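You operate a simulated robot arm through the tools that you are given. There is no shell and no other tool. Be economical: measure what you need, move in short steps, check, and stop when the job is done.

Carry out the task below with a simulated two-armed robot. There is one attempt and no reset: what you move stays moved.

TASK
Pick up the white bottle with one hand, pass it to the other hand and put it on the top of the steel table beside the trial line. Set down upright: white bottle.

Only the result counts: the job must be done as asked and must still hold three seconds after the hand-in. Knocking over, shifting, dropping, spilling or breaking anything else fails it.

THE ROBOT
Two 7-joint arms with two-finger parallel grippers on one trunk, on a base that drives. Base frame: it is fixed to the floor where the robot stands at the start and does not move with it; the origin is under the middle of the robot, x ahead of it, y to its left, z up; the surface under the hand at the start is at about z = 85. Readings come in cm, rad, newtons and seconds.
The left shoulder is at the start at [2, 11.3, 122.2], the right one opposite. With the tool pointing down near the work surface each hand reaches from about 22 to 60 cm from the robot's upright axis, wherever it stands, measured 20 degrees to its own side. Places, roughly: top of the steel table beside the trial line [40, -210, 80]. Payload 1.57 kg a hand.
Tool frame (each hand has its own): the origin (TCP) lies between the finger pads and is the grasp point; the fingertips stand 3 cm ahead of it; z points along the fingers, y is the line along which they close. The gripper opens to 8 cm. The fingers are 1.7 cm wide and 1.2 cm thick; the gripper's body (4 by 8.2 cm) begins 8 cm behind the TCP.
Orientation is that of the tool frame in the base frame, as a unit quaternion [x, y, z, w]. With the fingers straight down and closing along the base's y, the tool's x points along the base's -x, its y along +y and its z along -z.

THE INTERFACE
- The arms move only by the tool servo_tool. It takes "left_targets", "right_targets" or both (then of equal length, played together; a hand with none holds still); each is a list of rows, each an object (a shift or turn left out is 0, a gripper value left out holds the last) with "jaw": the finger opening in cm, from 0 to 8; "slide": the shift along the tool's x, y, z in cm, a list of three; "angular": the turn, a rotation vector about the tool's x, y, z in rad, a list of three. In form: [{"jaw": jaw, "slide": [dx, dy, dz], "angular": [wx, wy, wz]}, ...]. A call has 1 to 20 rows; each row is the pose to reach, as a shift and turn from the pose commanded when the call began, along the tool's axes at that moment. A row lasts 0.2 s, in which the tool goes at most 5 cm and 0.15 rad; a call with a longer step from one row to the next is refused whole, and so is a gripper value outside its range. Where a pose cannot be reached the arm comes as near as it can. A force on the tool above 40 N (or 10 N above the force at the start of the call, whichever is more), or a blocked arm, ends the call early, and 0.2 s more pass. Each finger travels about 4.5 cm/s and halts on what it meets, pressing with about 36 N; the grip force reading is that of the motor and also rises with nothing between the fingers. The clock runs only during rows and for 0.2 s after the last one: add rows that repeat a pose to give the fingers time. It gives the time, the measured TCP pose, the force on the tool (base axes), the opening and the grip force at its end, in the units of the frame above (readings bear some noise), with the torque about the TCP (base axes, N m) and any sound that the robot's microphone picked up.
- Cameras (640 x 400 px; columns grow to the right, rows downward): "scene" is now at [10.33, -0.42, 137.67]; the picture's right is [-0.12, -0.99, 0.00], its down [-0.47, 0.06, -0.88] and it looks along [0.87, -0.11, -0.47] (base axes); focal length 270 px, centre (320, 200). "left" rides on the left gripper at [7.2, 0.7, -12.2] in its tool frame; the picture's right is [-0.09, 1.00, 0.00], its down [-0.84, -0.08, -0.54] and it looks along [-0.54, -0.05, 0.84] (tool axes); focal length 238 px, centre (320, 200). "right" rides on the right gripper at [7.2, -0.7, -12.2] in its tool frame; the picture's right is [0.09, 1.00, 0.00], its down [-0.84, 0.08, -0.54] and it looks along [-0.54, 0.05, 0.84] (tool axes); focal length 238 px, centre (320, 200). There is no depth. A picture from a camera that has moved, and an enlarged one, comes with that camera's place and axes in the base frame and with its lens. The place of the scene camera against the robot may be out by one fixed shift of up to 2.5 cm in any direction.
- grab_frame(camera): a new picture of that camera. It takes no simulated time.
- slide_trunk(by): slides the trunk up (or, below 0, down) by that many cm; the arms and the scene camera ride with it, the base frame stays. It gives what a move gives, with no picture.
- roll_base(legs): drives the robot by 1 to 6 legs, each [ahead, left, turn to the left] in cm, cm and rad, along the robot's own axes; the way and the turn of a leg run together, so that a leg with both is an arc; at most 150 cm and 3.142 rad a leg. The arms and the cameras ride along, it lands a little off, and it stops where it bumps. It gives what a move gives.
- pan_tilt(pan, tilt): turns the head with the scene camera to pan (to the left, within 1.396 rad either way) and tilt (down, from -0.506 to 1.204), counted from straight ahead of the robot. It gives what a move gives.
- zoom(camera, box): a new picture of the part [left, top, right, bottom] of that camera's present view, enlarged. It takes no simulated time.
- job_done(): hands the job in; it is judged then, once.

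Work in short steps. Places have to be worked out from the pictures, the camera data and where the tool is seen: move nearer, look again, correct. Check each grasp and each placing, and mend what went wrong. You have 120 turns and 100 pictures in all, those below and enlarged ones among them. Open the grippers and draw the arms clear of the work before you hand the job in, unless the task says otherwise; then end with one line.

The tools are called after "Call:" as name(argument=value, ...) on one line, values as JSON. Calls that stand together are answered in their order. servo_tool: Moves the arms, as the interface text tells. Its arguments: {"type":"object","properties":{"left_targets":{"type":"array","items":{"type":"object","properties":{"jaw":{"type":"number"},"slide":{"type":"array","items":{"type":"number"}},"angular":{"type":"array","items":{"type":"number"}}}}},"right_targets":{"type":"array","items":{"type":"object","properties":{"jaw":{"type":"number"},"slide":{"type":"array","items":{"type":"number"}},"angular":{"type":"array","items":{"type":"number"}}}}}},"required":[]} The other tools are called the same way: slide_trunk (by) slides the trunk up or down; roll_base (legs) drives the base; pan_tilt (pan, tilt) turns the head that bears the scene camera; grab_frame (camera) takes a picture; zoom (camera, box) takes an enlarged picture of a part of a camera's view; job_done () hands the job in.

At the start:

```text
clock: 0.0
left_eef_pos: [43.41, 17.85, 116.9]
left_orientation: [-0.001, 1.0, 0.0, 0.0]
left_contact_force: [-0.4, 0.6, 0.1]
left_torque: [0.0, 0.01, 0.0]
left_grip_width: 8.01
left_gripper_force: 0.1
right_eef_pos: [36.37, -16.92, 116.31]
right_orientation: [-0.001, 1.0, 0.0, 0.001]
right_contact_force: [-0.1, 0.3, 0.5]
right_torque: [0.05, 0.01, 0.01]
right_grip_width: 7.98
right_gripper_force: 0.2
trunk travel left (down, up): [-27.5, 29.5]
robot x, y, heading: [-0.22, -0.34, -0.001]
head pan, tilt: [-0.12, 0.492]
```

scene: 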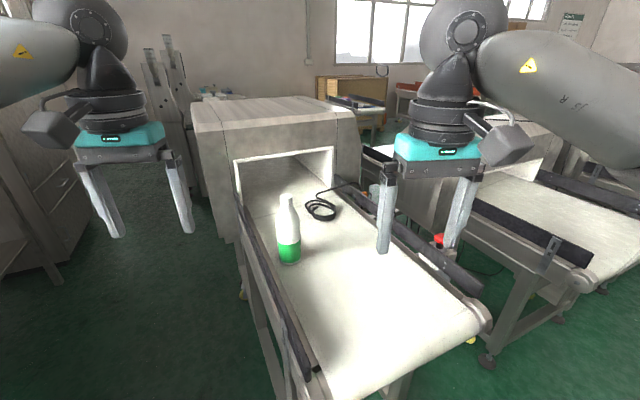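
right: 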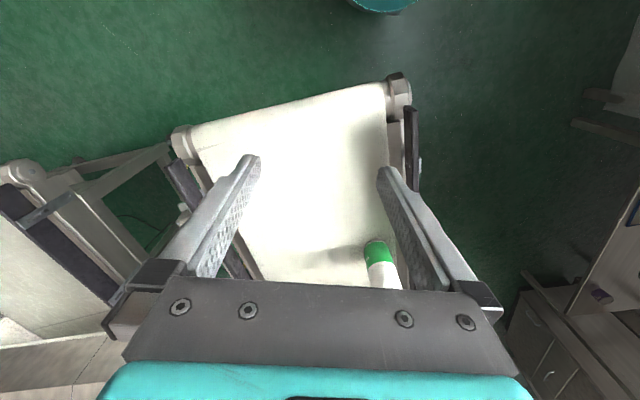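
left: 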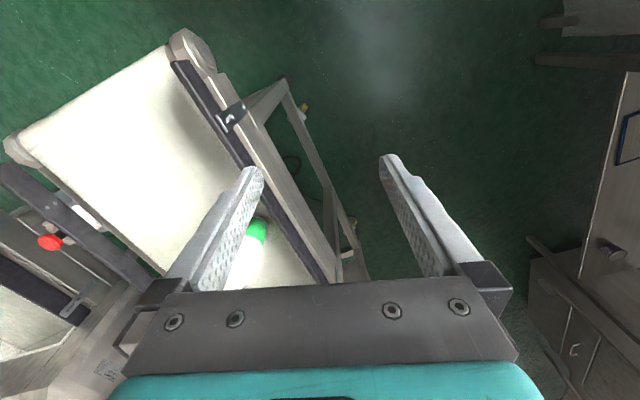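

I estimate the bottle at about (72, 1), about 20 cm tall. I'll zoom in to see its shape and look at the surroundings.

Call:
zoom(camera="scene", box=[230, 170, 350, 280])

Call:
pan_tilt(pan=-1.2, tilt=0.5)

Call:
grab_frame(camera="scene")

Call:
pan_tilt(pan=-0.0, tilt=1.0)

Call:
grab_frame(camera="scene")

```text
3.64 times, centred on (290, 225) of scene
camera zoom: at [10.33, -0.42, 137.67], right [-0.12, -0.99, 0.0], down [-0.47, 0.06, -0.88], along [0.87, -0.11, -0.47], focal length 980 px, centre (429, 109)
```

zoom: 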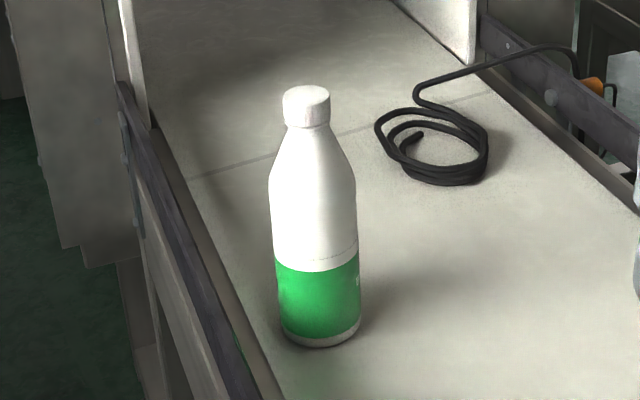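

```text
clock: 1.3
left_eef_pos: [43.39, 17.78, 116.82]
left_orientation: [-0.001, 1.0, 0.0, 0.001]
left_contact_force: [0.6, -0.5, -0.2]
left_torque: [0.01, -0.01, 0.01]
left_grip_width: 8.01
left_gripper_force: 0.0
right_eef_pos: [36.28, -16.95, 116.31]
right_orientation: [0.0, 1.0, 0.0, 0.0]
right_contact_force: [-1.1, 0.1, 0.3]
right_torque: [0.01, 0.02, 0.01]
right_grip_width: 7.99
right_gripper_force: 0.0
trunk travel left (down, up): [-27.5, 29.5]
robot x, y, heading: [-0.02, -0.06, -0.005]
head pan, tilt: [-1.201, 0.499]
```

```text
95 pictures are left
camera scene: at [4.58, -7.8, 137.61], right [-0.93, -0.36, 0.0], down [-0.17, 0.45, -0.88], along [0.32, -0.82, -0.48], focal length 270 px, centre (320, 200)
```

scene: 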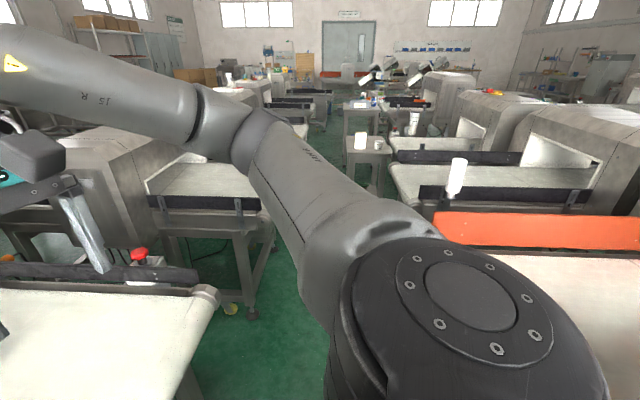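

```text
clock: 2.7
left_eef_pos: [43.27, 17.78, 116.91]
left_orientation: [-0.001, 1.0, -0.001, 0.001]
left_contact_force: [-0.3, -0.8, 0.8]
left_torque: [0.03, 0.02, 0.0]
left_grip_width: 8.0
left_gripper_force: 0.1
right_eef_pos: [36.42, -16.91, 116.3]
right_orientation: [0.0, 1.0, 0.0, 0.0]
right_contact_force: [0.4, -0.1, 0.1]
right_torque: [0.04, 0.03, -0.03]
right_grip_width: 7.99
right_gripper_force: 0.1
trunk travel left (down, up): [-27.5, 29.5]
robot x, y, heading: [-0.07, 0.28, -0.001]
head pan, tilt: [0.0, 1.0]
```

```text
94 pictures are left
camera scene: at [8.25, 0.67, 133.5], right [0.0, -1.0, 0.0], down [-0.84, 0.0, -0.54], along [0.54, 0.0, -0.84], focal length 270 px, centre (320, 200)
```

scene: 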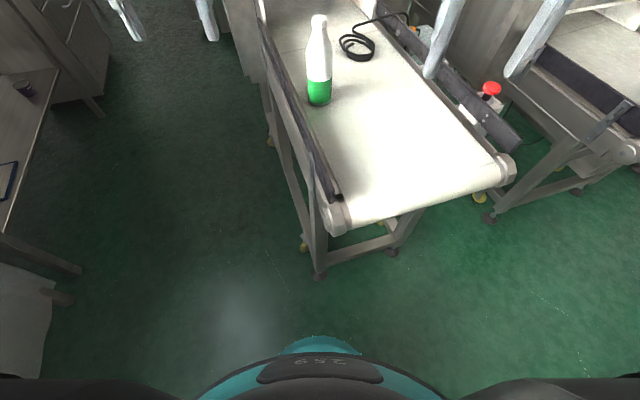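

The bottle is about 6.8 cm wide with a 3.3 cm cap, standing near (73, 1). I'll drive left and then ahead, beside the conveyor, so the right hand can reach it from above.

Call:
roll_base(legs=[[0, 26, 0], [25, 0, 0]])

Call:
pan_tilt(pan=-0.4, tilt=0.7)

Call:
grab_frame(camera="scene")

Call:
grab_frame(camera="right")

```text
clock: 6.0
left_eef_pos: [68.17, 44.01, 116.91]
left_orientation: [-0.002, 1.0, 0.0, 0.0]
left_contact_force: [0.3, 0.8, -0.3]
left_torque: [0.03, 0.02, 0.0]
left_grip_width: 7.99
left_gripper_force: 0.0
right_eef_pos: [61.31, 9.32, 116.26]
right_orientation: [-0.001, 1.0, 0.0, 0.0]
right_contact_force: [0.9, -0.1, 0.0]
right_torque: [-0.01, 0.0, 0.01]
right_grip_width: 8.02
right_gripper_force: 0.0
trunk travel left (down, up): [-27.5, 29.5]
robot x, y, heading: [25.0, 26.0, 0.004]
head pan, tilt: [0.0, 1.0]
```

```text
clock: 6.9
left_eef_pos: [68.22, 43.92, 116.94]
left_orientation: [-0.002, 1.0, 0.0, 0.0]
left_contact_force: [-0.3, 0.4, 0.3]
left_torque: [0.01, -0.04, 0.03]
left_grip_width: 8.02
left_gripper_force: 0.0
right_eef_pos: [61.33, 9.27, 116.45]
right_orientation: [-0.001, 1.0, 0.0, 0.0]
right_contact_force: [0.2, -0.1, -0.1]
right_torque: [0.01, 0.03, -0.01]
right_grip_width: 8.0
right_gripper_force: 0.0
trunk travel left (down, up): [-27.5, 29.5]
robot x, y, heading: [25.12, 26.3, -0.001]
head pan, tilt: [-0.4, 0.7]
```

```text
93 pictures are left
camera scene: at [33.96, 23.52, 135.83], right [-0.39, -0.92, 0.0], down [-0.59, 0.25, -0.76], along [0.7, -0.3, -0.64], focal length 270 px, centre (320, 200)
```

scene: 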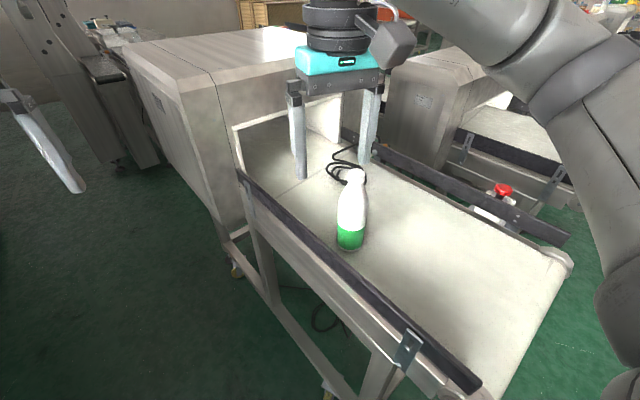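

```text
92 pictures are left
camera right: at [53.98, 8.57, 128.55], right [-0.09, 1.0, 0.0], down [0.84, 0.08, 0.54], along [0.54, 0.05, -0.84], focal length 238 px, centre (320, 200)
```

right: 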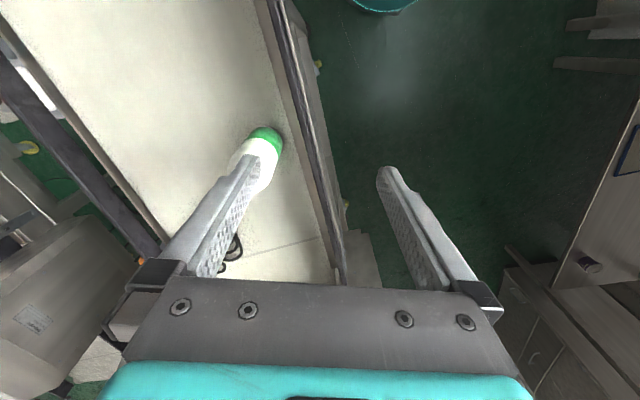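

Two cameras agree on the bottle at about (71.3, -0.6) with its cap top near z=106. I'll move the right hand over it at the present height.

Call:
servo_tool(right_targets=[{"slide": [-3.3, -3.3, 0]}, {"slide": [-6.7, -6.6, 0]}, {"slide": [-10, -9.9, 0]}, {"slide": [-10, -9.9, 0]}])

Call:
grab_frame(camera="right")

Call:
zoom(camera="scene", box=[260, 40, 460, 270])

```text
clock: 7.9
left_eef_pos: [68.07, 43.95, 116.81]
left_orientation: [-0.002, 1.0, 0.0, 0.0]
left_contact_force: [-0.1, -0.1, 0.3]
left_torque: [-0.01, 0.0, -0.03]
left_grip_width: 8.01
left_gripper_force: 0.0
right_eef_pos: [71.21, -0.68, 116.26]
right_orientation: [-0.001, 1.0, 0.0, 0.0]
right_contact_force: [0.0, -0.1, 0.1]
right_torque: [0.03, 0.02, 0.01]
right_grip_width: 8.01
right_gripper_force: 0.0
trunk travel left (down, up): [-27.5, 29.5]
robot x, y, heading: [25.07, 26.21, 0.005]
head pan, tilt: [-0.4, 0.7]
```

```text
91 pictures are left
camera right: at [63.87, -1.36, 128.5], right [-0.09, 1.0, 0.0], down [0.84, 0.08, 0.54], along [0.54, 0.05, -0.84], focal length 238 px, centre (320, 200)
```

right: 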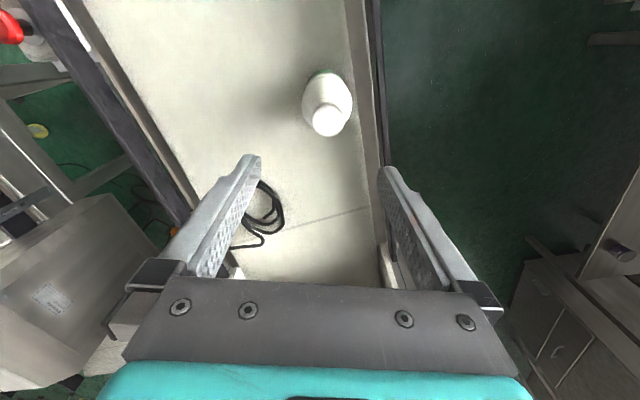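

```text
1.74 times, centred on (360, 155) of scene
camera zoom: at [33.93, 23.53, 135.84], right [-0.39, -0.92, 0.0], down [-0.59, 0.25, -0.77], along [0.71, -0.3, -0.64], focal length 469 px, centre (250, 278)
```

zoom: 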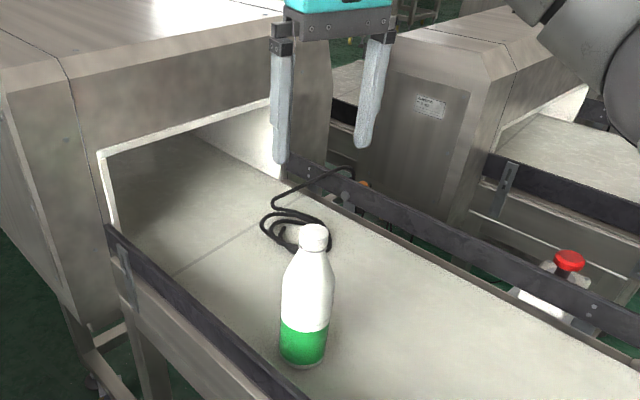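

Cross-checking with where the fingertips appear, the scene camera is about 2 cm off, and the bottle is nearer (69.6, 0), top about 105.8. I'll shift and come down a little, staying above the cap.

Call:
servo_tool(right_targets=[{"slide": [1.6, 0.7, 0]}, {"slide": [1.6, 0.7, 3.5]}, {"slide": [1.6, 0.7, 3.5]}])

Call:
grab_frame(camera="right")

Call:
zoom(camera="scene", box=[300, 80, 420, 180])

```text
clock: 8.7
left_eef_pos: [68.17, 44.07, 116.9]
left_orientation: [-0.003, 1.0, 0.001, 0.001]
left_contact_force: [-0.1, 0.1, -1.1]
left_torque: [-0.02, 0.04, 0.0]
left_grip_width: 8.0
left_gripper_force: 0.1
right_eef_pos: [69.53, 0.12, 112.93]
right_orientation: [-0.001, 1.0, 0.0, 0.0]
right_contact_force: [-0.1, 0.3, 0.4]
right_torque: [0.02, 0.02, -0.01]
right_grip_width: 8.01
right_gripper_force: 0.1
trunk travel left (down, up): [-27.5, 29.5]
robot x, y, heading: [24.9, 26.31, 0.004]
head pan, tilt: [-0.4, 0.7]
```

```text
89 pictures are left
camera right: at [62.27, -0.58, 125.03], right [-0.09, 1.0, 0.0], down [0.84, 0.08, 0.54], along [0.54, 0.05, -0.84], focal length 238 px, centre (320, 200)
```

right: 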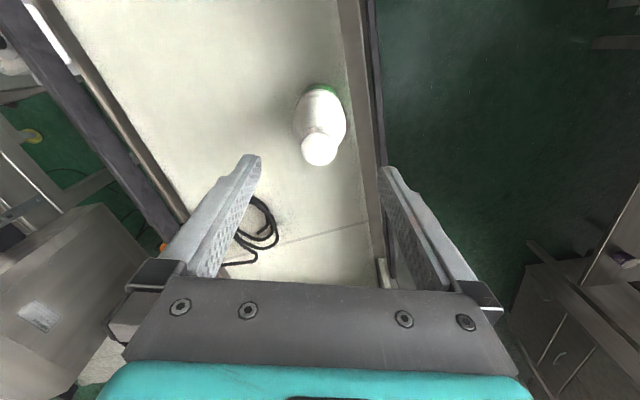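

```text
4.00 times, centred on (360, 130) of scene
camera zoom: at [33.94, 23.53, 135.84], right [-0.39, -0.92, 0.0], down [-0.59, 0.25, -0.77], along [0.71, -0.3, -0.64], focal length 1078 px, centre (160, 480)
```

zoom: 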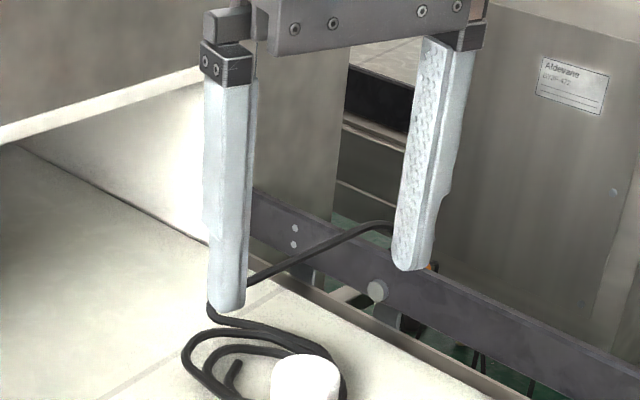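

The cap now estimates to about (70.0, 0.2) with its top at about 105.2. I'll lower over it to TCP z≈106 and check.

Call:
servo_tool(right_targets=[{"slide": [-0.45, 0.1, 2]}, {"slide": [-0.45, 0.1, 4.5]}, {"slide": [-0.45, 0.1, 7]}, {"slide": [-0.45, 0.1, 7]}])

Call:
grab_frame(camera="right")

Call:
zoom(camera="scene", box=[300, 100, 420, 200])

```text
clock: 9.7
left_eef_pos: [68.11, 44.05, 116.99]
left_orientation: [-0.002, 1.0, 0.0, 0.0]
left_contact_force: [-0.5, 0.2, 0.0]
left_torque: [0.01, 0.0, 0.03]
left_grip_width: 7.97
left_gripper_force: 0.0
right_eef_pos: [69.91, 0.23, 105.71]
right_orientation: [-0.001, 1.0, 0.0, 0.0]
right_contact_force: [-0.9, 0.1, 0.5]
right_torque: [0.01, 0.02, 0.01]
right_grip_width: 8.02
right_gripper_force: 0.1
trunk travel left (down, up): [-27.5, 29.5]
robot x, y, heading: [24.86, 26.2, 0.003]
head pan, tilt: [-0.4, 0.7]
```

```text
87 pictures are left
camera right: at [62.77, -0.46, 117.99], right [-0.09, 1.0, 0.0], down [0.84, 0.08, 0.54], along [0.54, 0.05, -0.84], focal length 238 px, centre (320, 200)
```

right: 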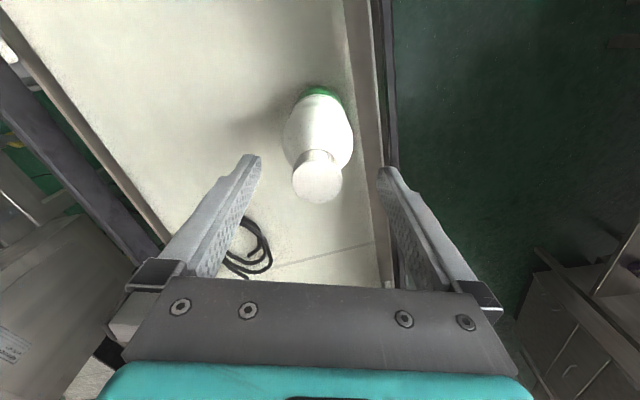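

```text
4.00 times, centred on (360, 150) of scene
camera zoom: at [33.95, 23.52, 135.84], right [-0.39, -0.92, 0.0], down [-0.59, 0.25, -0.77], along [0.7, -0.3, -0.64], focal length 1078 px, centre (160, 400)
```

zoom: 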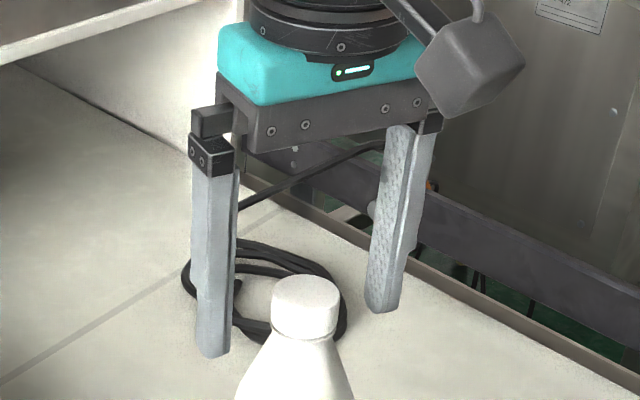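

The cap is centred between the fingers, top at about 104.5. I'll lower 1 cm and close.

Call:
servo_tool(right_targets=[{"slide": [0, 0, 1.0]}, {"slide": [0, 0, 1.0]}, {"slide": [0, 0, 1.0], "jaw": 4.5}, {"slide": [0, 0, 1.0], "jaw": 4.5}, {"slide": [0, 0, 1.0], "jaw": 4.5}, {"slide": [0, 0, 1.0], "jaw": 2}, {"slide": [0, 0, 1.0], "jaw": 2}, {"slide": [0, 0, 1.0], "jaw": 2}, {"slide": [0, 0, 1.0], "jaw": 2}])

Call:
zoom(camera="scene", box=[280, 110, 440, 270])

```text
clock: 11.7
left_eef_pos: [68.12, 44.0, 116.9]
left_orientation: [-0.002, 1.0, 0.0, 0.0]
left_contact_force: [-0.2, -0.4, -0.1]
left_torque: [-0.01, 0.01, -0.02]
left_grip_width: 8.02
left_gripper_force: 0.0
right_eef_pos: [69.96, 0.11, 104.83]
right_orientation: [-0.001, 1.0, 0.0, 0.0]
right_contact_force: [-0.6, -0.5, 0.3]
right_torque: [-0.02, 0.0, -0.03]
right_grip_width: 3.3
right_gripper_force: 35.4
trunk travel left (down, up): [-27.5, 29.5]
robot x, y, heading: [24.84, 26.15, 0.001]
head pan, tilt: [-0.4, 0.7]
```

```text
2.50 times, centred on (360, 190) of scene
camera zoom: at [33.95, 23.51, 135.84], right [-0.39, -0.92, 0.0], down [-0.59, 0.25, -0.76], along [0.7, -0.3, -0.64], focal length 674 px, centre (220, 225)
```

zoom: 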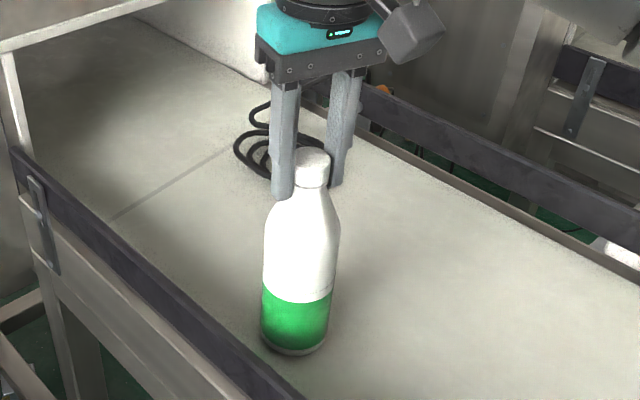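

The grip reads 3.3 cm at 35 N, so the cap is held. I'll lift straight up 20 cm.

Call:
servo_tool(right_targets=[{"slide": [0, 0, -2]}, {"slide": [0, 0, -5]}, {"slide": [0, 0, -8]}, {"slide": [0, 0, -11]}, {"slide": [0, 0, -14]}, {"slide": [0, 0, -17]}, {"slide": [0, 0, -20]}, {"slide": [0, 0, -20]}])

Call:
grab_frame(camera="scene")

```text
clock: 13.5
left_eef_pos: [68.26, 43.91, 116.77]
left_orientation: [-0.002, 1.0, 0.0, 0.0]
left_contact_force: [0.7, 0.5, -0.4]
left_torque: [0.02, 0.0, -0.01]
left_grip_width: 7.99
left_gripper_force: 0.0
right_eef_pos: [70.21, 0.09, 124.82]
right_orientation: [-0.001, 1.0, 0.0, 0.0]
right_contact_force: [-1.2, 0.2, -4.6]
right_torque: [0.01, 0.0, 0.01]
right_grip_width: 3.28
right_gripper_force: 36.3
trunk travel left (down, up): [-27.5, 29.5]
robot x, y, heading: [24.7, 26.02, 0.004]
head pan, tilt: [-0.4, 0.7]
```

```text
84 pictures are left
camera scene: at [34.01, 23.47, 135.83], right [-0.39, -0.92, 0.0], down [-0.59, 0.25, -0.76], along [0.7, -0.3, -0.64], focal length 270 px, centre (320, 200)
```

scene: 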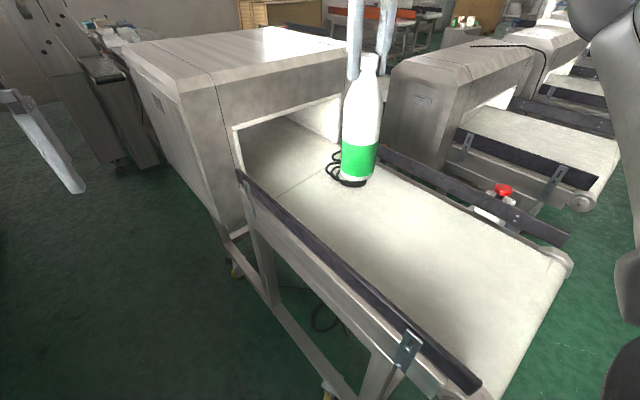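

The bottle is held; the force shows about 0.47 kg. I'll bring it towards the middle, around (72, 10), and turn the left hand to point forward-right and 35° below level, standing off from the body.

Call:
servo_tool(left_targets=[{"slide": [0.62, -1.4, -0.52], "angular": [0.038, -0.091, 0.072]}, {"slide": [1.24, -2.8, -1.04], "angular": [0.075, -0.182, 0.145]}, {"slide": [1.86, -4.2, -1.56], "angular": [0.113, -0.272, 0.217]}, {"slide": [2.48, -5.6, -2.08], "angular": [0.15, -0.363, 0.289]}, {"slide": [3.1, -7, -2.6], "angular": [0.188, -0.454, 0.362]}, {"slide": [3.72, -8.4, -3.12], "angular": [0.226, -0.545, 0.434]}, {"slide": [4.34, -9.8, -3.64], "angular": [0.263, -0.636, 0.506]}, {"slide": [4.96, -11.2, -4.16], "angular": [0.301, -0.726, 0.578]}, {"slide": [5.58, -12.6, -4.68], "angular": [0.338, -0.817, 0.651]}, {"slide": [6.2, -14, -5.2], "angular": [0.376, -0.908, 0.723]}, {"slide": [6.2, -14, -5.2], "angular": [0.376, -0.908, 0.723]}], right_targets=[{"slide": [-0.2, 1, 0]}, {"slide": [-0.4, 2, 0]}, {"slide": [-0.6, 3, 0]}, {"slide": [-0.8, 4, 0]}, {"slide": [-1, 5, 0]}, {"slide": [-1.2, 6, 0]}, {"slide": [-1.4, 7, 0]}, {"slide": [-1.6, 8, 0]}, {"slide": [-1.8, 9, 0]}, {"slide": [-2, 10, 0]}, {"slide": [-2, 10, 0]}])

Call:
pan_tilt(pan=-0.1, tilt=0.5)

Call:
grab_frame(camera="scene")

Call:
grab_frame(camera="left")

```text
clock: 15.9
left_eef_pos: [62.05, 29.94, 122.15]
left_orientation: [0.339, 0.819, -0.176, 0.428]
left_contact_force: [-1.1, 0.3, 0.1]
left_torque: [-0.02, 0.04, 0.02]
left_grip_width: 8.0
left_gripper_force: 0.0
right_eef_pos: [72.07, 10.25, 124.77]
right_orientation: [-0.001, 1.0, 0.0, 0.0]
right_contact_force: [0.7, -0.5, -4.2]
right_torque: [0.0, 0.03, -0.02]
right_grip_width: 3.23
right_gripper_force: 36.0
trunk travel left (down, up): [-27.5, 29.5]
robot x, y, heading: [24.5, 26.19, 0.001]
head pan, tilt: [-0.4, 0.7]
```

```text
clock: 16.7
left_eef_pos: [61.97, 29.95, 122.05]
left_orientation: [0.338, 0.82, -0.177, 0.426]
left_contact_force: [-0.1, 0.3, -0.7]
left_torque: [0.01, -0.02, 0.04]
left_grip_width: 7.97
left_gripper_force: 0.1
right_eef_pos: [72.04, 10.29, 124.77]
right_orientation: [0.001, 1.0, 0.0, 0.0]
right_contact_force: [0.0, 0.5, -4.4]
right_torque: [-0.02, 0.0, -0.03]
right_grip_width: 3.26
right_gripper_force: 36.3
trunk travel left (down, up): [-27.5, 29.5]
robot x, y, heading: [25.18, 26.12, -0.003]
head pan, tilt: [-0.099, 0.499]
```

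```text
83 pictures are left
camera scene: at [35.22, 25.9, 137.6], right [-0.1, -1.0, 0.0], down [-0.48, 0.05, -0.88], along [0.87, -0.09, -0.48], focal length 270 px, centre (320, 200)
```

scene: 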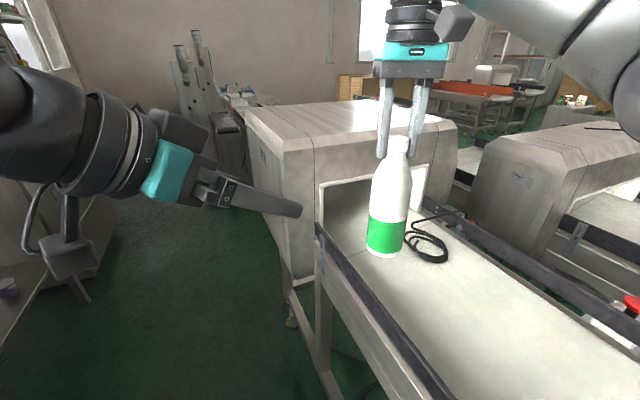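

```text
82 pictures are left
camera left: at [52.48, 40.43, 123.18], right [0.74, 0.67, 0.08], down [-0.03, -0.08, 1.0], along [0.67, -0.74, -0.04], focal length 238 px, centre (320, 200)
```

left: 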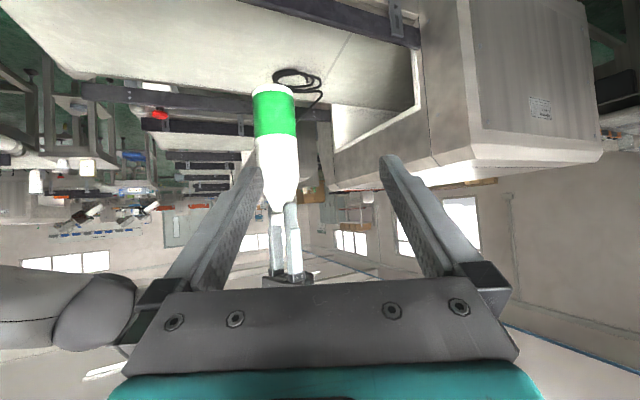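

The left hand sits well, and both views agree the bottle axis is at about (72, 10.2). I'll line up the left hand 11 cm short along its approach axis.

Call:
servo_tool(left_targets=[{"slide": [-1.4, -1.7, 2.7]}, {"slide": [-2.7, -3.4, 5.4]}, {"slide": [-4.1, -5.2, 8.1]}, {"slide": [-5.45, -6.88, 10.85]}, {"slide": [-5.45, -6.88, 10.85]}])

Call:
grab_frame(camera="left")

Call:
grab_frame(camera="scene")

```text
clock: 17.9
left_eef_pos: [65.6, 16.62, 120.37]
left_orientation: [0.338, 0.82, -0.176, 0.427]
left_contact_force: [-0.2, 0.1, -0.5]
left_torque: [0.04, 0.02, -0.03]
left_grip_width: 8.0
left_gripper_force: 0.0
right_eef_pos: [72.12, 10.25, 124.78]
right_orientation: [0.0, 1.0, 0.0, 0.0]
right_contact_force: [0.1, 0.1, -4.5]
right_torque: [-0.03, 0.0, -0.01]
right_grip_width: 3.23
right_gripper_force: 35.9
trunk travel left (down, up): [-27.5, 29.5]
robot x, y, heading: [24.95, 26.4, -0.001]
head pan, tilt: [-0.099, 0.499]
```

```text
81 pictures are left
camera left: at [56.1, 27.0, 121.43], right [0.74, 0.67, 0.08], down [-0.03, -0.08, 1.0], along [0.67, -0.74, -0.04], focal length 238 px, centre (320, 200)
```

left: 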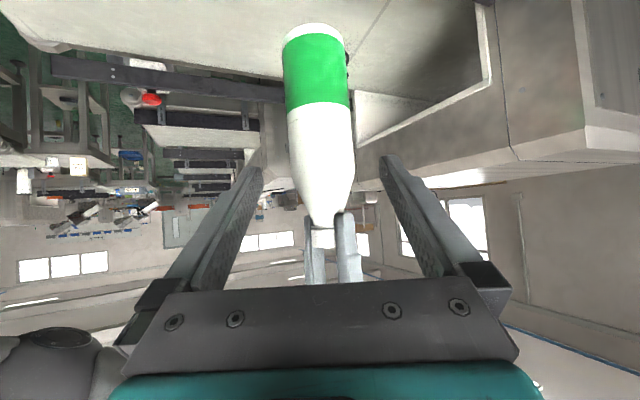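

```text
80 pictures are left
camera scene: at [35.21, 25.95, 137.61], right [-0.1, -1.0, 0.0], down [-0.48, 0.05, -0.88], along [0.87, -0.09, -0.48], focal length 270 px, centre (320, 200)
```

scene: 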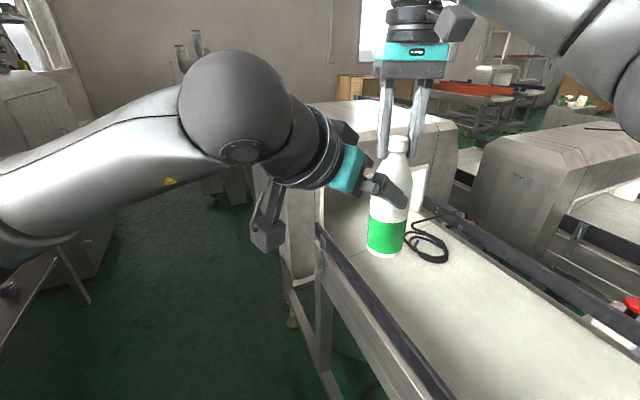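

The body is centred between the left fingers (column ~321) and reads about 6.4 cm wide. I'll advance 11 cm along the approach in gentle steps.

Call:
servo_tool(left_targets=[{"slide": [0, 0, 2.5]}, {"slide": [0, 0, 5]}, {"slide": [0, 0, 7]}, {"slide": [0, 0, 9]}, {"slide": [0, 0, 11]}, {"slide": [0, 0, 11]}])

Call:
grab_frame(camera="left")

Call:
zoom(camera="scene", box=[280, 60, 500, 280])

```text
clock: 19.3
left_eef_pos: [72.1, 10.22, 114.01]
left_orientation: [0.337, 0.82, -0.176, 0.427]
left_contact_force: [-0.3, -0.6, -0.9]
left_torque: [0.01, 0.04, -0.01]
left_grip_width: 8.01
left_gripper_force: 0.1
right_eef_pos: [72.05, 10.21, 124.95]
right_orientation: [0.0, 1.0, 0.0, 0.0]
right_contact_force: [0.0, 0.0, -3.8]
right_torque: [-0.01, -0.02, 0.02]
right_grip_width: 3.21
right_gripper_force: 36.2
trunk travel left (down, up): [-27.5, 29.5]
robot x, y, heading: [25.08, 26.51, 0.004]
head pan, tilt: [-0.099, 0.499]
```

```text
79 pictures are left
camera left: at [62.59, 20.66, 115.07], right [0.74, 0.67, 0.08], down [-0.03, -0.08, 1.0], along [0.67, -0.74, -0.04], focal length 238 px, centre (320, 200)
```

left: 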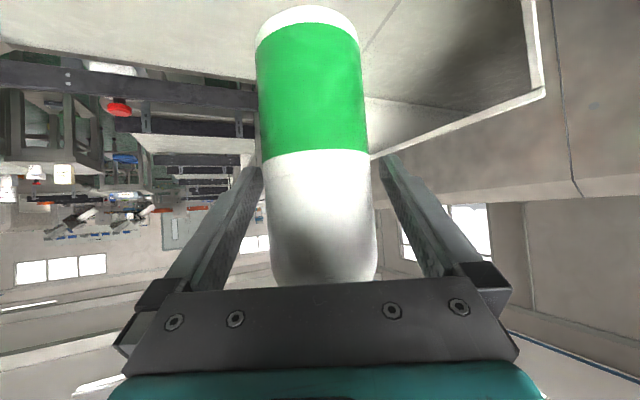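

```text
1.82 times, centred on (390, 170) of scene
camera zoom: at [35.21, 25.92, 137.61], right [-0.1, -1.0, 0.0], down [-0.48, 0.05, -0.88], along [0.87, -0.09, -0.48], focal length 490 px, centre (193, 254)
```

zoom: 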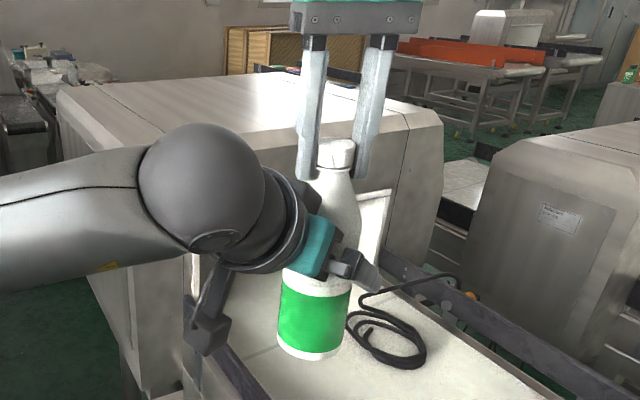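

The body lies between the left fingers with room on both sides. I'll close the left gripper while the right one still holds.

Call:
servo_tool(left_targets=[{"jaw": 7}, {"jaw": 6}, {"jaw": 5}, {"jaw": 5}, {"jaw": 5}, {"jaw": 5}])

```text
clock: 20.7
left_eef_pos: [72.0, 10.17, 113.97]
left_orientation: [0.339, 0.82, -0.176, 0.426]
left_contact_force: [-1.9, -2.3, 0.6]
left_torque: [0.11, -0.16, 0.01]
left_grip_width: 6.04
left_gripper_force: 36.1
right_eef_pos: [72.11, 10.22, 124.73]
right_orientation: [-0.001, 1.0, 0.0, 0.0]
right_contact_force: [2.9, 2.1, -2.7]
right_torque: [0.09, -0.12, -0.04]
right_grip_width: 3.2
right_gripper_force: 35.7
trunk travel left (down, up): [-27.5, 29.5]
robot x, y, heading: [24.67, 26.39, 0.003]
head pan, tilt: [-0.099, 0.499]
```

The left hand grips at 6.04 cm and 36 N with only small forces between the hands. I'll open the right hand and draw it straight up.

Call:
servo_tool(right_targets=[{"jaw": 4.5}, {"jaw": 6}, {"jaw": 8}, {"jaw": 8}, {"jaw": 8}, {"jaw": 8}, {"slide": [0, 0, -3]}, {"slide": [0, 0, -7]}, {"slide": [0, 0, -10]}, {"slide": [0, -3, -10]}, {"slide": [0, -7, -10]}, {"slide": [0, -11, -10]}, {"slide": [0, -11, -10]}])

Call:
grab_frame(camera="scene")

```text
clock: 23.5
left_eef_pos: [72.09, 10.4, 114.0]
left_orientation: [0.337, 0.821, -0.175, 0.426]
left_contact_force: [0.4, -0.1, 0.1]
left_torque: [-0.02, 0.03, 0.01]
left_grip_width: 6.03
left_gripper_force: 36.3
right_eef_pos: [70.73, 0.13, 133.34]
right_orientation: [0.0, 1.0, -0.001, 0.0]
right_contact_force: [0.5, 0.0, 0.7]
right_torque: [0.01, 0.01, 0.01]
right_grip_width: 8.01
right_gripper_force: 0.1
right hand out of reach, approached as far as the arm can: row 9, 10, 11, 12, 13
trunk travel left (down, up): [-27.5, 29.5]
robot x, y, heading: [25.06, 26.17, -0.003]
head pan, tilt: [-0.099, 0.499]
```

```text
77 pictures are left
camera scene: at [35.24, 26.0, 137.61], right [-0.1, -1.0, 0.0], down [-0.48, 0.05, -0.88], along [0.87, -0.09, -0.48], focal length 270 px, centre (320, 200)
```

scene: 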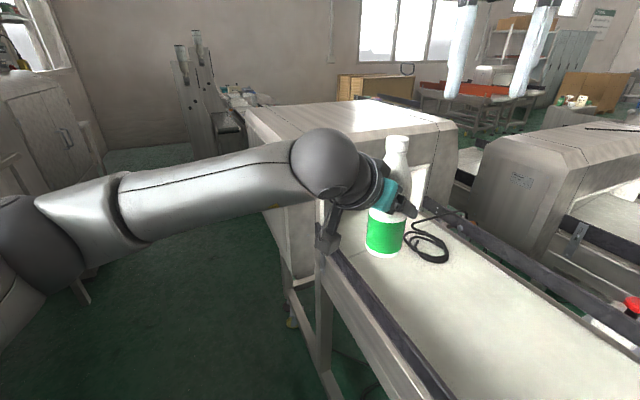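

The bottle is now in the left hand alone. I'll tuck the right hand in, raise the trunk for clearance, and back away from the conveyor to study the route.

Call:
servo_tool(right_targets=[{"slide": [3, -1, 0]}, {"slide": [6, -2, 1]}, {"slide": [9, -3, 3]}, {"slide": [12, -4, 5]}, {"slide": [14, -5, 6]}, {"slide": [14, -5, 6]}])

Call:
slide_trunk(by=15)

Call:
roll_base(legs=[[-35, 0, 0]])

Call:
pan_tilt(pan=-1.35, tilt=0.55)

Call:
grab_frame(camera="scene")

Call:
grab_frame(camera="left")

```text
clock: 24.9
left_eef_pos: [72.08, 10.21, 113.99]
left_orientation: [0.339, 0.82, -0.176, 0.426]
left_contact_force: [0.2, 0.6, 0.2]
left_torque: [0.03, 0.0, 0.02]
left_grip_width: 6.07
left_gripper_force: 35.7
right_eef_pos: [56.82, -5.03, 127.4]
right_orientation: [-0.001, 1.0, 0.0, 0.0]
right_contact_force: [-0.6, 0.4, 0.0]
right_torque: [0.0, -0.02, 0.0]
right_grip_width: 7.97
right_gripper_force: 0.1
trunk travel left (down, up): [-27.5, 29.5]
robot x, y, heading: [24.96, 25.89, 0.003]
head pan, tilt: [-0.099, 0.499]
```

```text
clock: 26.6
left_eef_pos: [72.15, 10.25, 128.92]
left_orientation: [0.338, 0.82, -0.176, 0.427]
left_contact_force: [0.1, 0.0, -4.8]
left_torque: [-0.03, 0.02, 0.0]
left_grip_width: 6.06
left_gripper_force: 36.4
right_eef_pos: [56.7, -5.2, 142.23]
right_orientation: [-0.001, 1.0, 0.0, 0.0]
right_contact_force: [0.8, -0.1, -0.7]
right_torque: [0.01, -0.01, 0.02]
right_grip_width: 7.99
right_gripper_force: 0.1
trunk travel left (down, up): [-42.5, 14.5]
robot x, y, heading: [24.74, 26.11, 0.002]
head pan, tilt: [-0.099, 0.499]
```

```text
clock: 28.9
left_eef_pos: [36.89, 10.17, 129.09]
left_orientation: [0.338, 0.82, -0.177, 0.427]
left_contact_force: [-0.1, 0.2, -4.5]
left_torque: [0.04, -0.01, 0.01]
left_grip_width: 6.06
left_gripper_force: 36.0
right_eef_pos: [21.58, -5.04, 142.28]
right_orientation: [0.0, 1.0, 0.0, 0.0]
right_contact_force: [0.3, -0.3, -0.3]
right_torque: [0.01, 0.0, 0.0]
right_grip_width: 7.99
right_gripper_force: 0.0
trunk travel left (down, up): [-42.5, 14.5]
robot x, y, heading: [-10.62, 26.24, -0.0]
head pan, tilt: [-0.099, 0.499]
```

```text
clock: 30.3
left_eef_pos: [37.0, 10.24, 129.01]
left_orientation: [0.338, 0.82, -0.176, 0.426]
left_contact_force: [-0.2, -0.3, -4.4]
left_torque: [-0.04, -0.02, 0.04]
left_grip_width: 6.02
left_gripper_force: 35.9
right_eef_pos: [21.57, -5.27, 142.31]
right_orientation: [0.0, 1.0, 0.0, 0.0]
right_contact_force: [0.4, 0.5, 0.1]
right_torque: [-0.02, 0.0, 0.05]
right_grip_width: 8.04
right_gripper_force: 0.0
trunk travel left (down, up): [-42.5, 14.5]
robot x, y, heading: [-10.21, 26.19, -0.006]
head pan, tilt: [-1.349, 0.55]
```

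```text
76 pictures are left
camera scene: at [-7.02, 18.01, 152.15], right [-0.98, -0.22, 0.0], down [-0.12, 0.51, -0.85], along [0.19, -0.83, -0.52], focal length 270 px, centre (320, 200)
```

scene: 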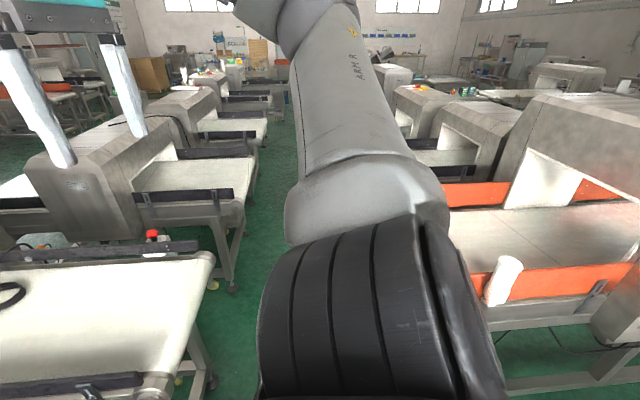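

```text
75 pictures are left
camera left: at [27.42, 20.61, 130.08], right [0.74, 0.67, 0.08], down [-0.03, -0.08, 1.0], along [0.67, -0.74, -0.04], focal length 238 px, centre (320, 200)
```

left: 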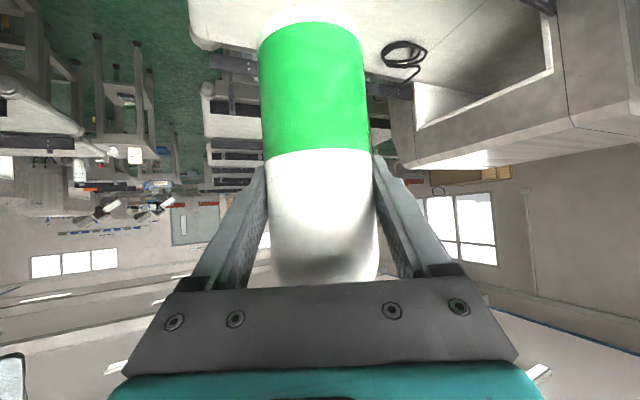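

The arm blocks the view, so I'll turn the robot in place to face along the aisle (heading about -74°) and look again.

Call:
roll_base(legs=[[0, 0, -1.3]])

Call:
pan_tilt(pan=0.0, tilt=0.5)

Call:
grab_frame(camera="scene")

```text
clock: 34.0
left_eef_pos: [-12.91, -23.65, 129.01]
left_orientation: [0.766, 0.449, -0.398, 0.233]
left_contact_force: [-0.5, 0.6, -4.7]
left_torque: [0.01, -0.02, -0.03]
left_grip_width: 6.05
left_gripper_force: 36.2
right_eef_pos: [-31.77, -13.04, 142.39]
right_orientation: [0.604, 0.797, 0.0, 0.0]
right_contact_force: [0.7, 0.4, 0.5]
right_torque: [-0.01, 0.02, 0.02]
right_grip_width: 7.99
right_gripper_force: 0.2
trunk travel left (down, up): [-42.5, 14.5]
robot x, y, heading: [-10.0, 26.14, -1.299]
head pan, tilt: [-1.349, 0.55]
```

```text
clock: 35.5
left_eef_pos: [-12.93, -23.69, 128.93]
left_orientation: [0.766, 0.449, -0.398, 0.233]
left_contact_force: [0.0, -0.1, -4.1]
left_torque: [-0.03, 0.02, 0.02]
left_grip_width: 6.06
left_gripper_force: 36.5
right_eef_pos: [-31.77, -13.02, 142.4]
right_orientation: [0.605, 0.797, 0.0, 0.0]
right_contact_force: [0.1, -0.3, 0.4]
right_torque: [0.03, 0.01, 0.01]
right_grip_width: 8.0
right_gripper_force: 0.1
trunk travel left (down, up): [-42.5, 14.5]
robot x, y, heading: [-10.39, 26.16, -1.302]
head pan, tilt: [0.0, 0.499]
```

```text
74 pictures are left
camera scene: at [-7.32, 17.01, 152.61], right [-0.96, -0.27, 0.0], down [-0.13, 0.46, -0.88], along [0.24, -0.85, -0.48], focal length 270 px, centre (320, 200)
```

scene: 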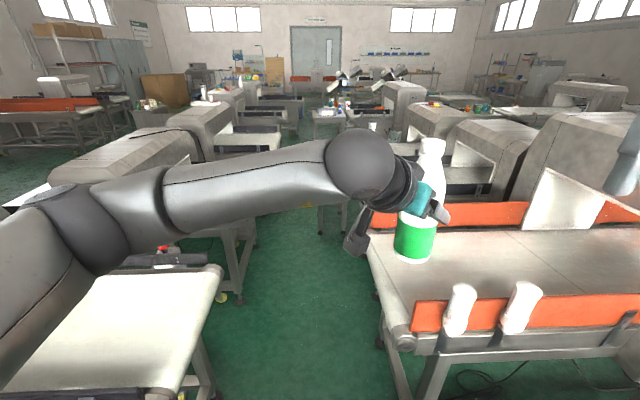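

The aisle runs straight ahead, about 56 cm wide between conveyor ends. I'll look down to gauge the base size against it.

Call:
pan_tilt(pan=0.0, tilt=1.2)

Call:
grab_frame(camera="scene")

```text
clock: 36.5
left_eef_pos: [-12.94, -23.66, 129.0]
left_orientation: [0.766, 0.449, -0.397, 0.233]
left_contact_force: [0.5, 0.0, -4.0]
left_torque: [0.01, -0.01, 0.01]
left_grip_width: 6.06
left_gripper_force: 36.2
right_eef_pos: [-31.93, -12.88, 142.28]
right_orientation: [0.605, 0.796, -0.001, 0.0]
right_contact_force: [0.4, -0.5, 0.1]
right_torque: [-0.02, 0.03, 0.02]
right_grip_width: 7.98
right_gripper_force: 0.1
trunk travel left (down, up): [-42.5, 14.5]
robot x, y, heading: [-10.68, 26.11, -1.296]
head pan, tilt: [0.0, 1.201]
```

```text
73 pictures are left
camera scene: at [-8.26, 20.39, 147.24], right [-0.96, -0.27, 0.0], down [-0.25, 0.9, -0.36], along [0.1, -0.35, -0.93], focal length 270 px, centre (320, 200)
```

scene: 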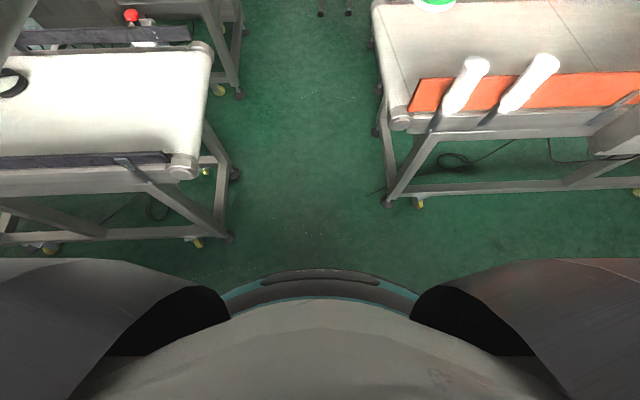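

The feet leave about 86 cm at floor level and the belt ends 54 cm at height, enough for the base; I'm about 6 cm right of the centre line. I'll shift left and advance 70 cm, then look again.

Call:
roll_base(legs=[[0, 6, 0], [70, 0, 0]])

Call:
pan_tilt(pan=0.0, tilt=0.6)

Call:
grab_frame(camera="scene")

Call:
grab_frame(camera="left")

Call:
grab_frame(camera="right")

```text
clock: 40.9
left_eef_pos: [11.99, -89.14, 128.86]
left_orientation: [0.764, 0.45, -0.398, 0.234]
left_contact_force: [1.8, 0.1, -4.7]
left_torque: [0.01, -0.05, 0.01]
left_grip_width: 6.06
left_gripper_force: 36.0
right_eef_pos: [-6.86, -78.51, 142.32]
right_orientation: [0.603, 0.798, 0.0, 0.0]
right_contact_force: [-0.5, 0.4, 0.2]
right_torque: [0.04, 0.01, 0.01]
right_grip_width: 7.98
right_gripper_force: 0.1
trunk travel left (down, up): [-42.5, 14.5]
robot x, y, heading: [14.16, -39.38, -1.298]
head pan, tilt: [0.0, 1.201]
```

```text
clock: 41.9
left_eef_pos: [11.97, -89.1, 128.95]
left_orientation: [0.765, 0.45, -0.397, 0.234]
left_contact_force: [-0.5, 0.4, -4.2]
left_torque: [0.0, -0.03, -0.02]
left_grip_width: 6.06
left_gripper_force: 35.8
right_eef_pos: [-6.91, -78.43, 142.41]
right_orientation: [0.602, 0.799, 0.0, 0.0]
right_contact_force: [-0.1, -0.5, 0.6]
right_torque: [0.0, -0.02, -0.04]
right_grip_width: 8.01
right_gripper_force: 0.0
trunk travel left (down, up): [-42.5, 14.5]
robot x, y, heading: [14.4, -38.95, -1.294]
head pan, tilt: [0.0, 0.6]
```

```text
72 pictures are left
camera scene: at [17.39, -48.08, 151.69], right [-0.96, -0.27, 0.0], down [-0.15, 0.54, -0.82], along [0.23, -0.79, -0.57], focal length 270 px, centre (320, 200)
```

scene: 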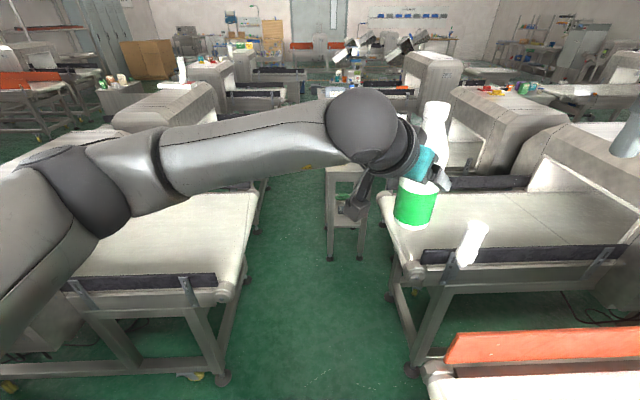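

```text
71 pictures are left
camera left: at [19.48, -77.03, 130.05], right [0.85, -0.53, 0.07], down [-0.09, 0.0, 1.0], along [-0.53, -0.85, -0.04], focal length 238 px, centre (320, 200)
```

left: 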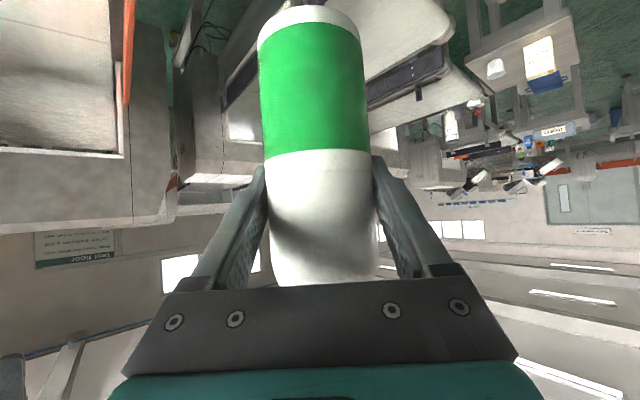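

```text
70 pictures are left
camera right: at [-9.6, -71.76, 154.6], right [0.93, 0.36, 0.0], down [0.3, -0.78, 0.54], along [0.2, -0.51, -0.84], focal length 238 px, centre (320, 200)
```

right: 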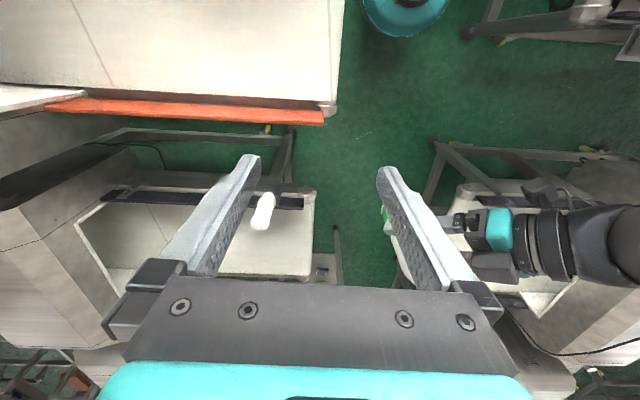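

The steel table stands ahead with a few items on it. I'll zoom in through the left camera to see its free area.

Call:
zoom(camera="left", box=[440, 0, 640, 140])

Call:
zoom(camera="scene", box=[240, 120, 440, 300])

```text
2.86 times, centred on (540, 70) of left
camera zoom: at [19.48, -77.03, 130.05], right [0.85, -0.53, 0.07], down [-0.09, 0.0, 1.0], along [-0.53, -0.85, -0.04], focal length 681 px, centre (-309, 571)
```

zoom: 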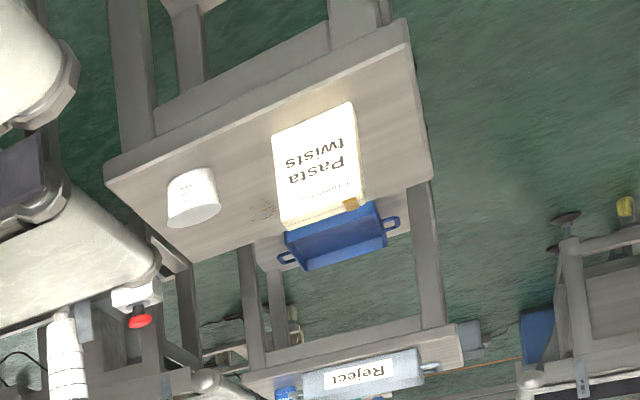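

```text
2.22 times, centred on (340, 210) of scene
camera zoom: at [17.39, -48.08, 151.69], right [-0.96, -0.27, 0.0], down [-0.15, 0.54, -0.82], along [0.23, -0.79, -0.57], focal length 599 px, centre (276, 178)
```

zoom: 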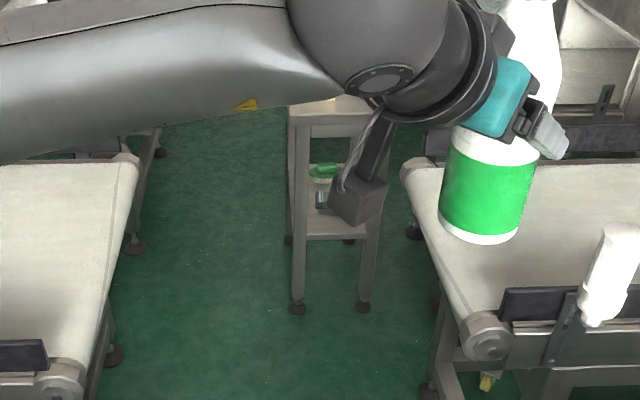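

The table carries a pasta box and a white cup, so I need a closer overhead look to choose a free spot. The aisle stays about ±25 cm clear, so I'll advance 65 cm.

Call:
roll_base(legs=[[65, 0, 0]])

Call:
grab_frame(camera="scene")

Call:
grab_frame(camera="right")

Call:
grab_frame(camera="left")

```text
clock: 45.5
left_eef_pos: [29.47, -151.47, 128.97]
left_orientation: [0.766, 0.448, -0.398, 0.232]
left_contact_force: [0.4, 0.6, -4.0]
left_torque: [0.03, 0.04, 0.02]
left_grip_width: 6.05
left_gripper_force: 36.0
right_eef_pos: [10.61, -140.75, 142.36]
right_orientation: [0.605, 0.797, 0.001, 0.0]
right_contact_force: [0.1, -0.3, 0.7]
right_torque: [-0.02, -0.04, 0.0]
right_grip_width: 8.0
right_gripper_force: 0.0
trunk travel left (down, up): [-42.5, 14.5]
robot x, y, heading: [32.47, -101.83, -1.293]
head pan, tilt: [0.0, 0.6]
```

```text
67 pictures are left
camera scene: at [35.01, -110.53, 151.69], right [-0.96, -0.27, 0.0], down [-0.15, 0.54, -0.82], along [0.22, -0.79, -0.57], focal length 270 px, centre (320, 200)
```

scene: 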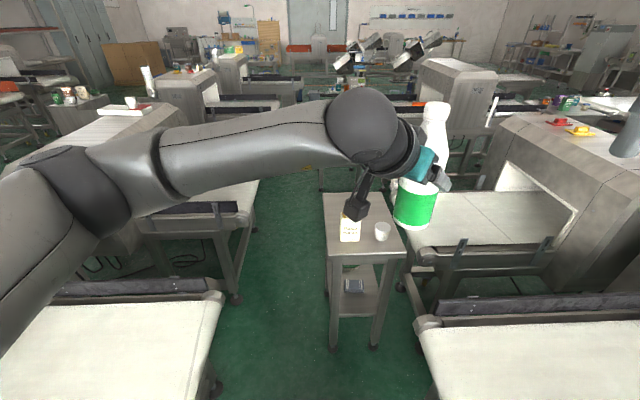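

```text
66 pictures are left
camera right: at [7.94, -134.11, 154.6], right [0.93, 0.36, 0.0], down [0.3, -0.78, 0.54], along [0.19, -0.51, -0.84], focal length 238 px, centre (320, 200)
```

right: 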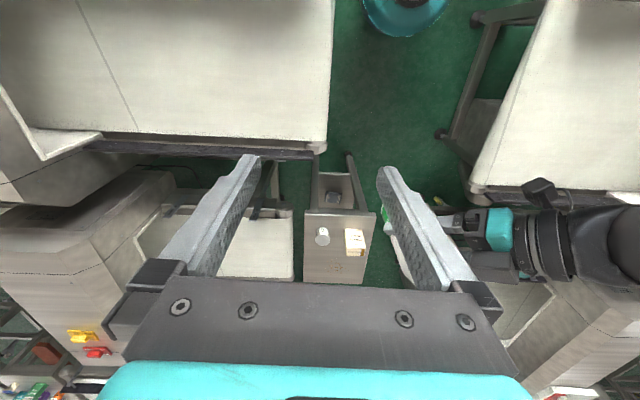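

```text
65 pictures are left
camera left: at [37.0, -139.47, 130.05], right [0.84, -0.53, 0.07], down [-0.09, 0.0, 1.0], along [-0.53, -0.85, -0.04], focal length 238 px, centre (320, 200)
```

left: 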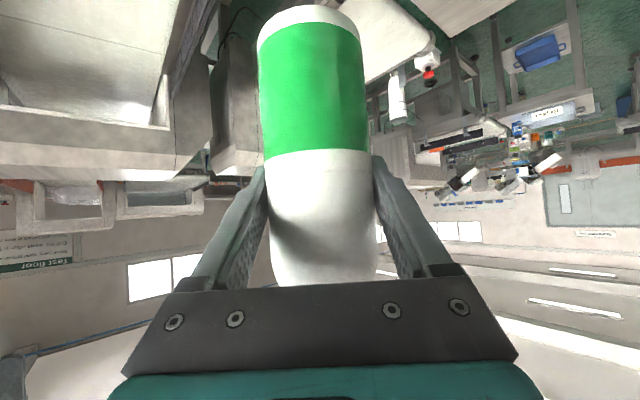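

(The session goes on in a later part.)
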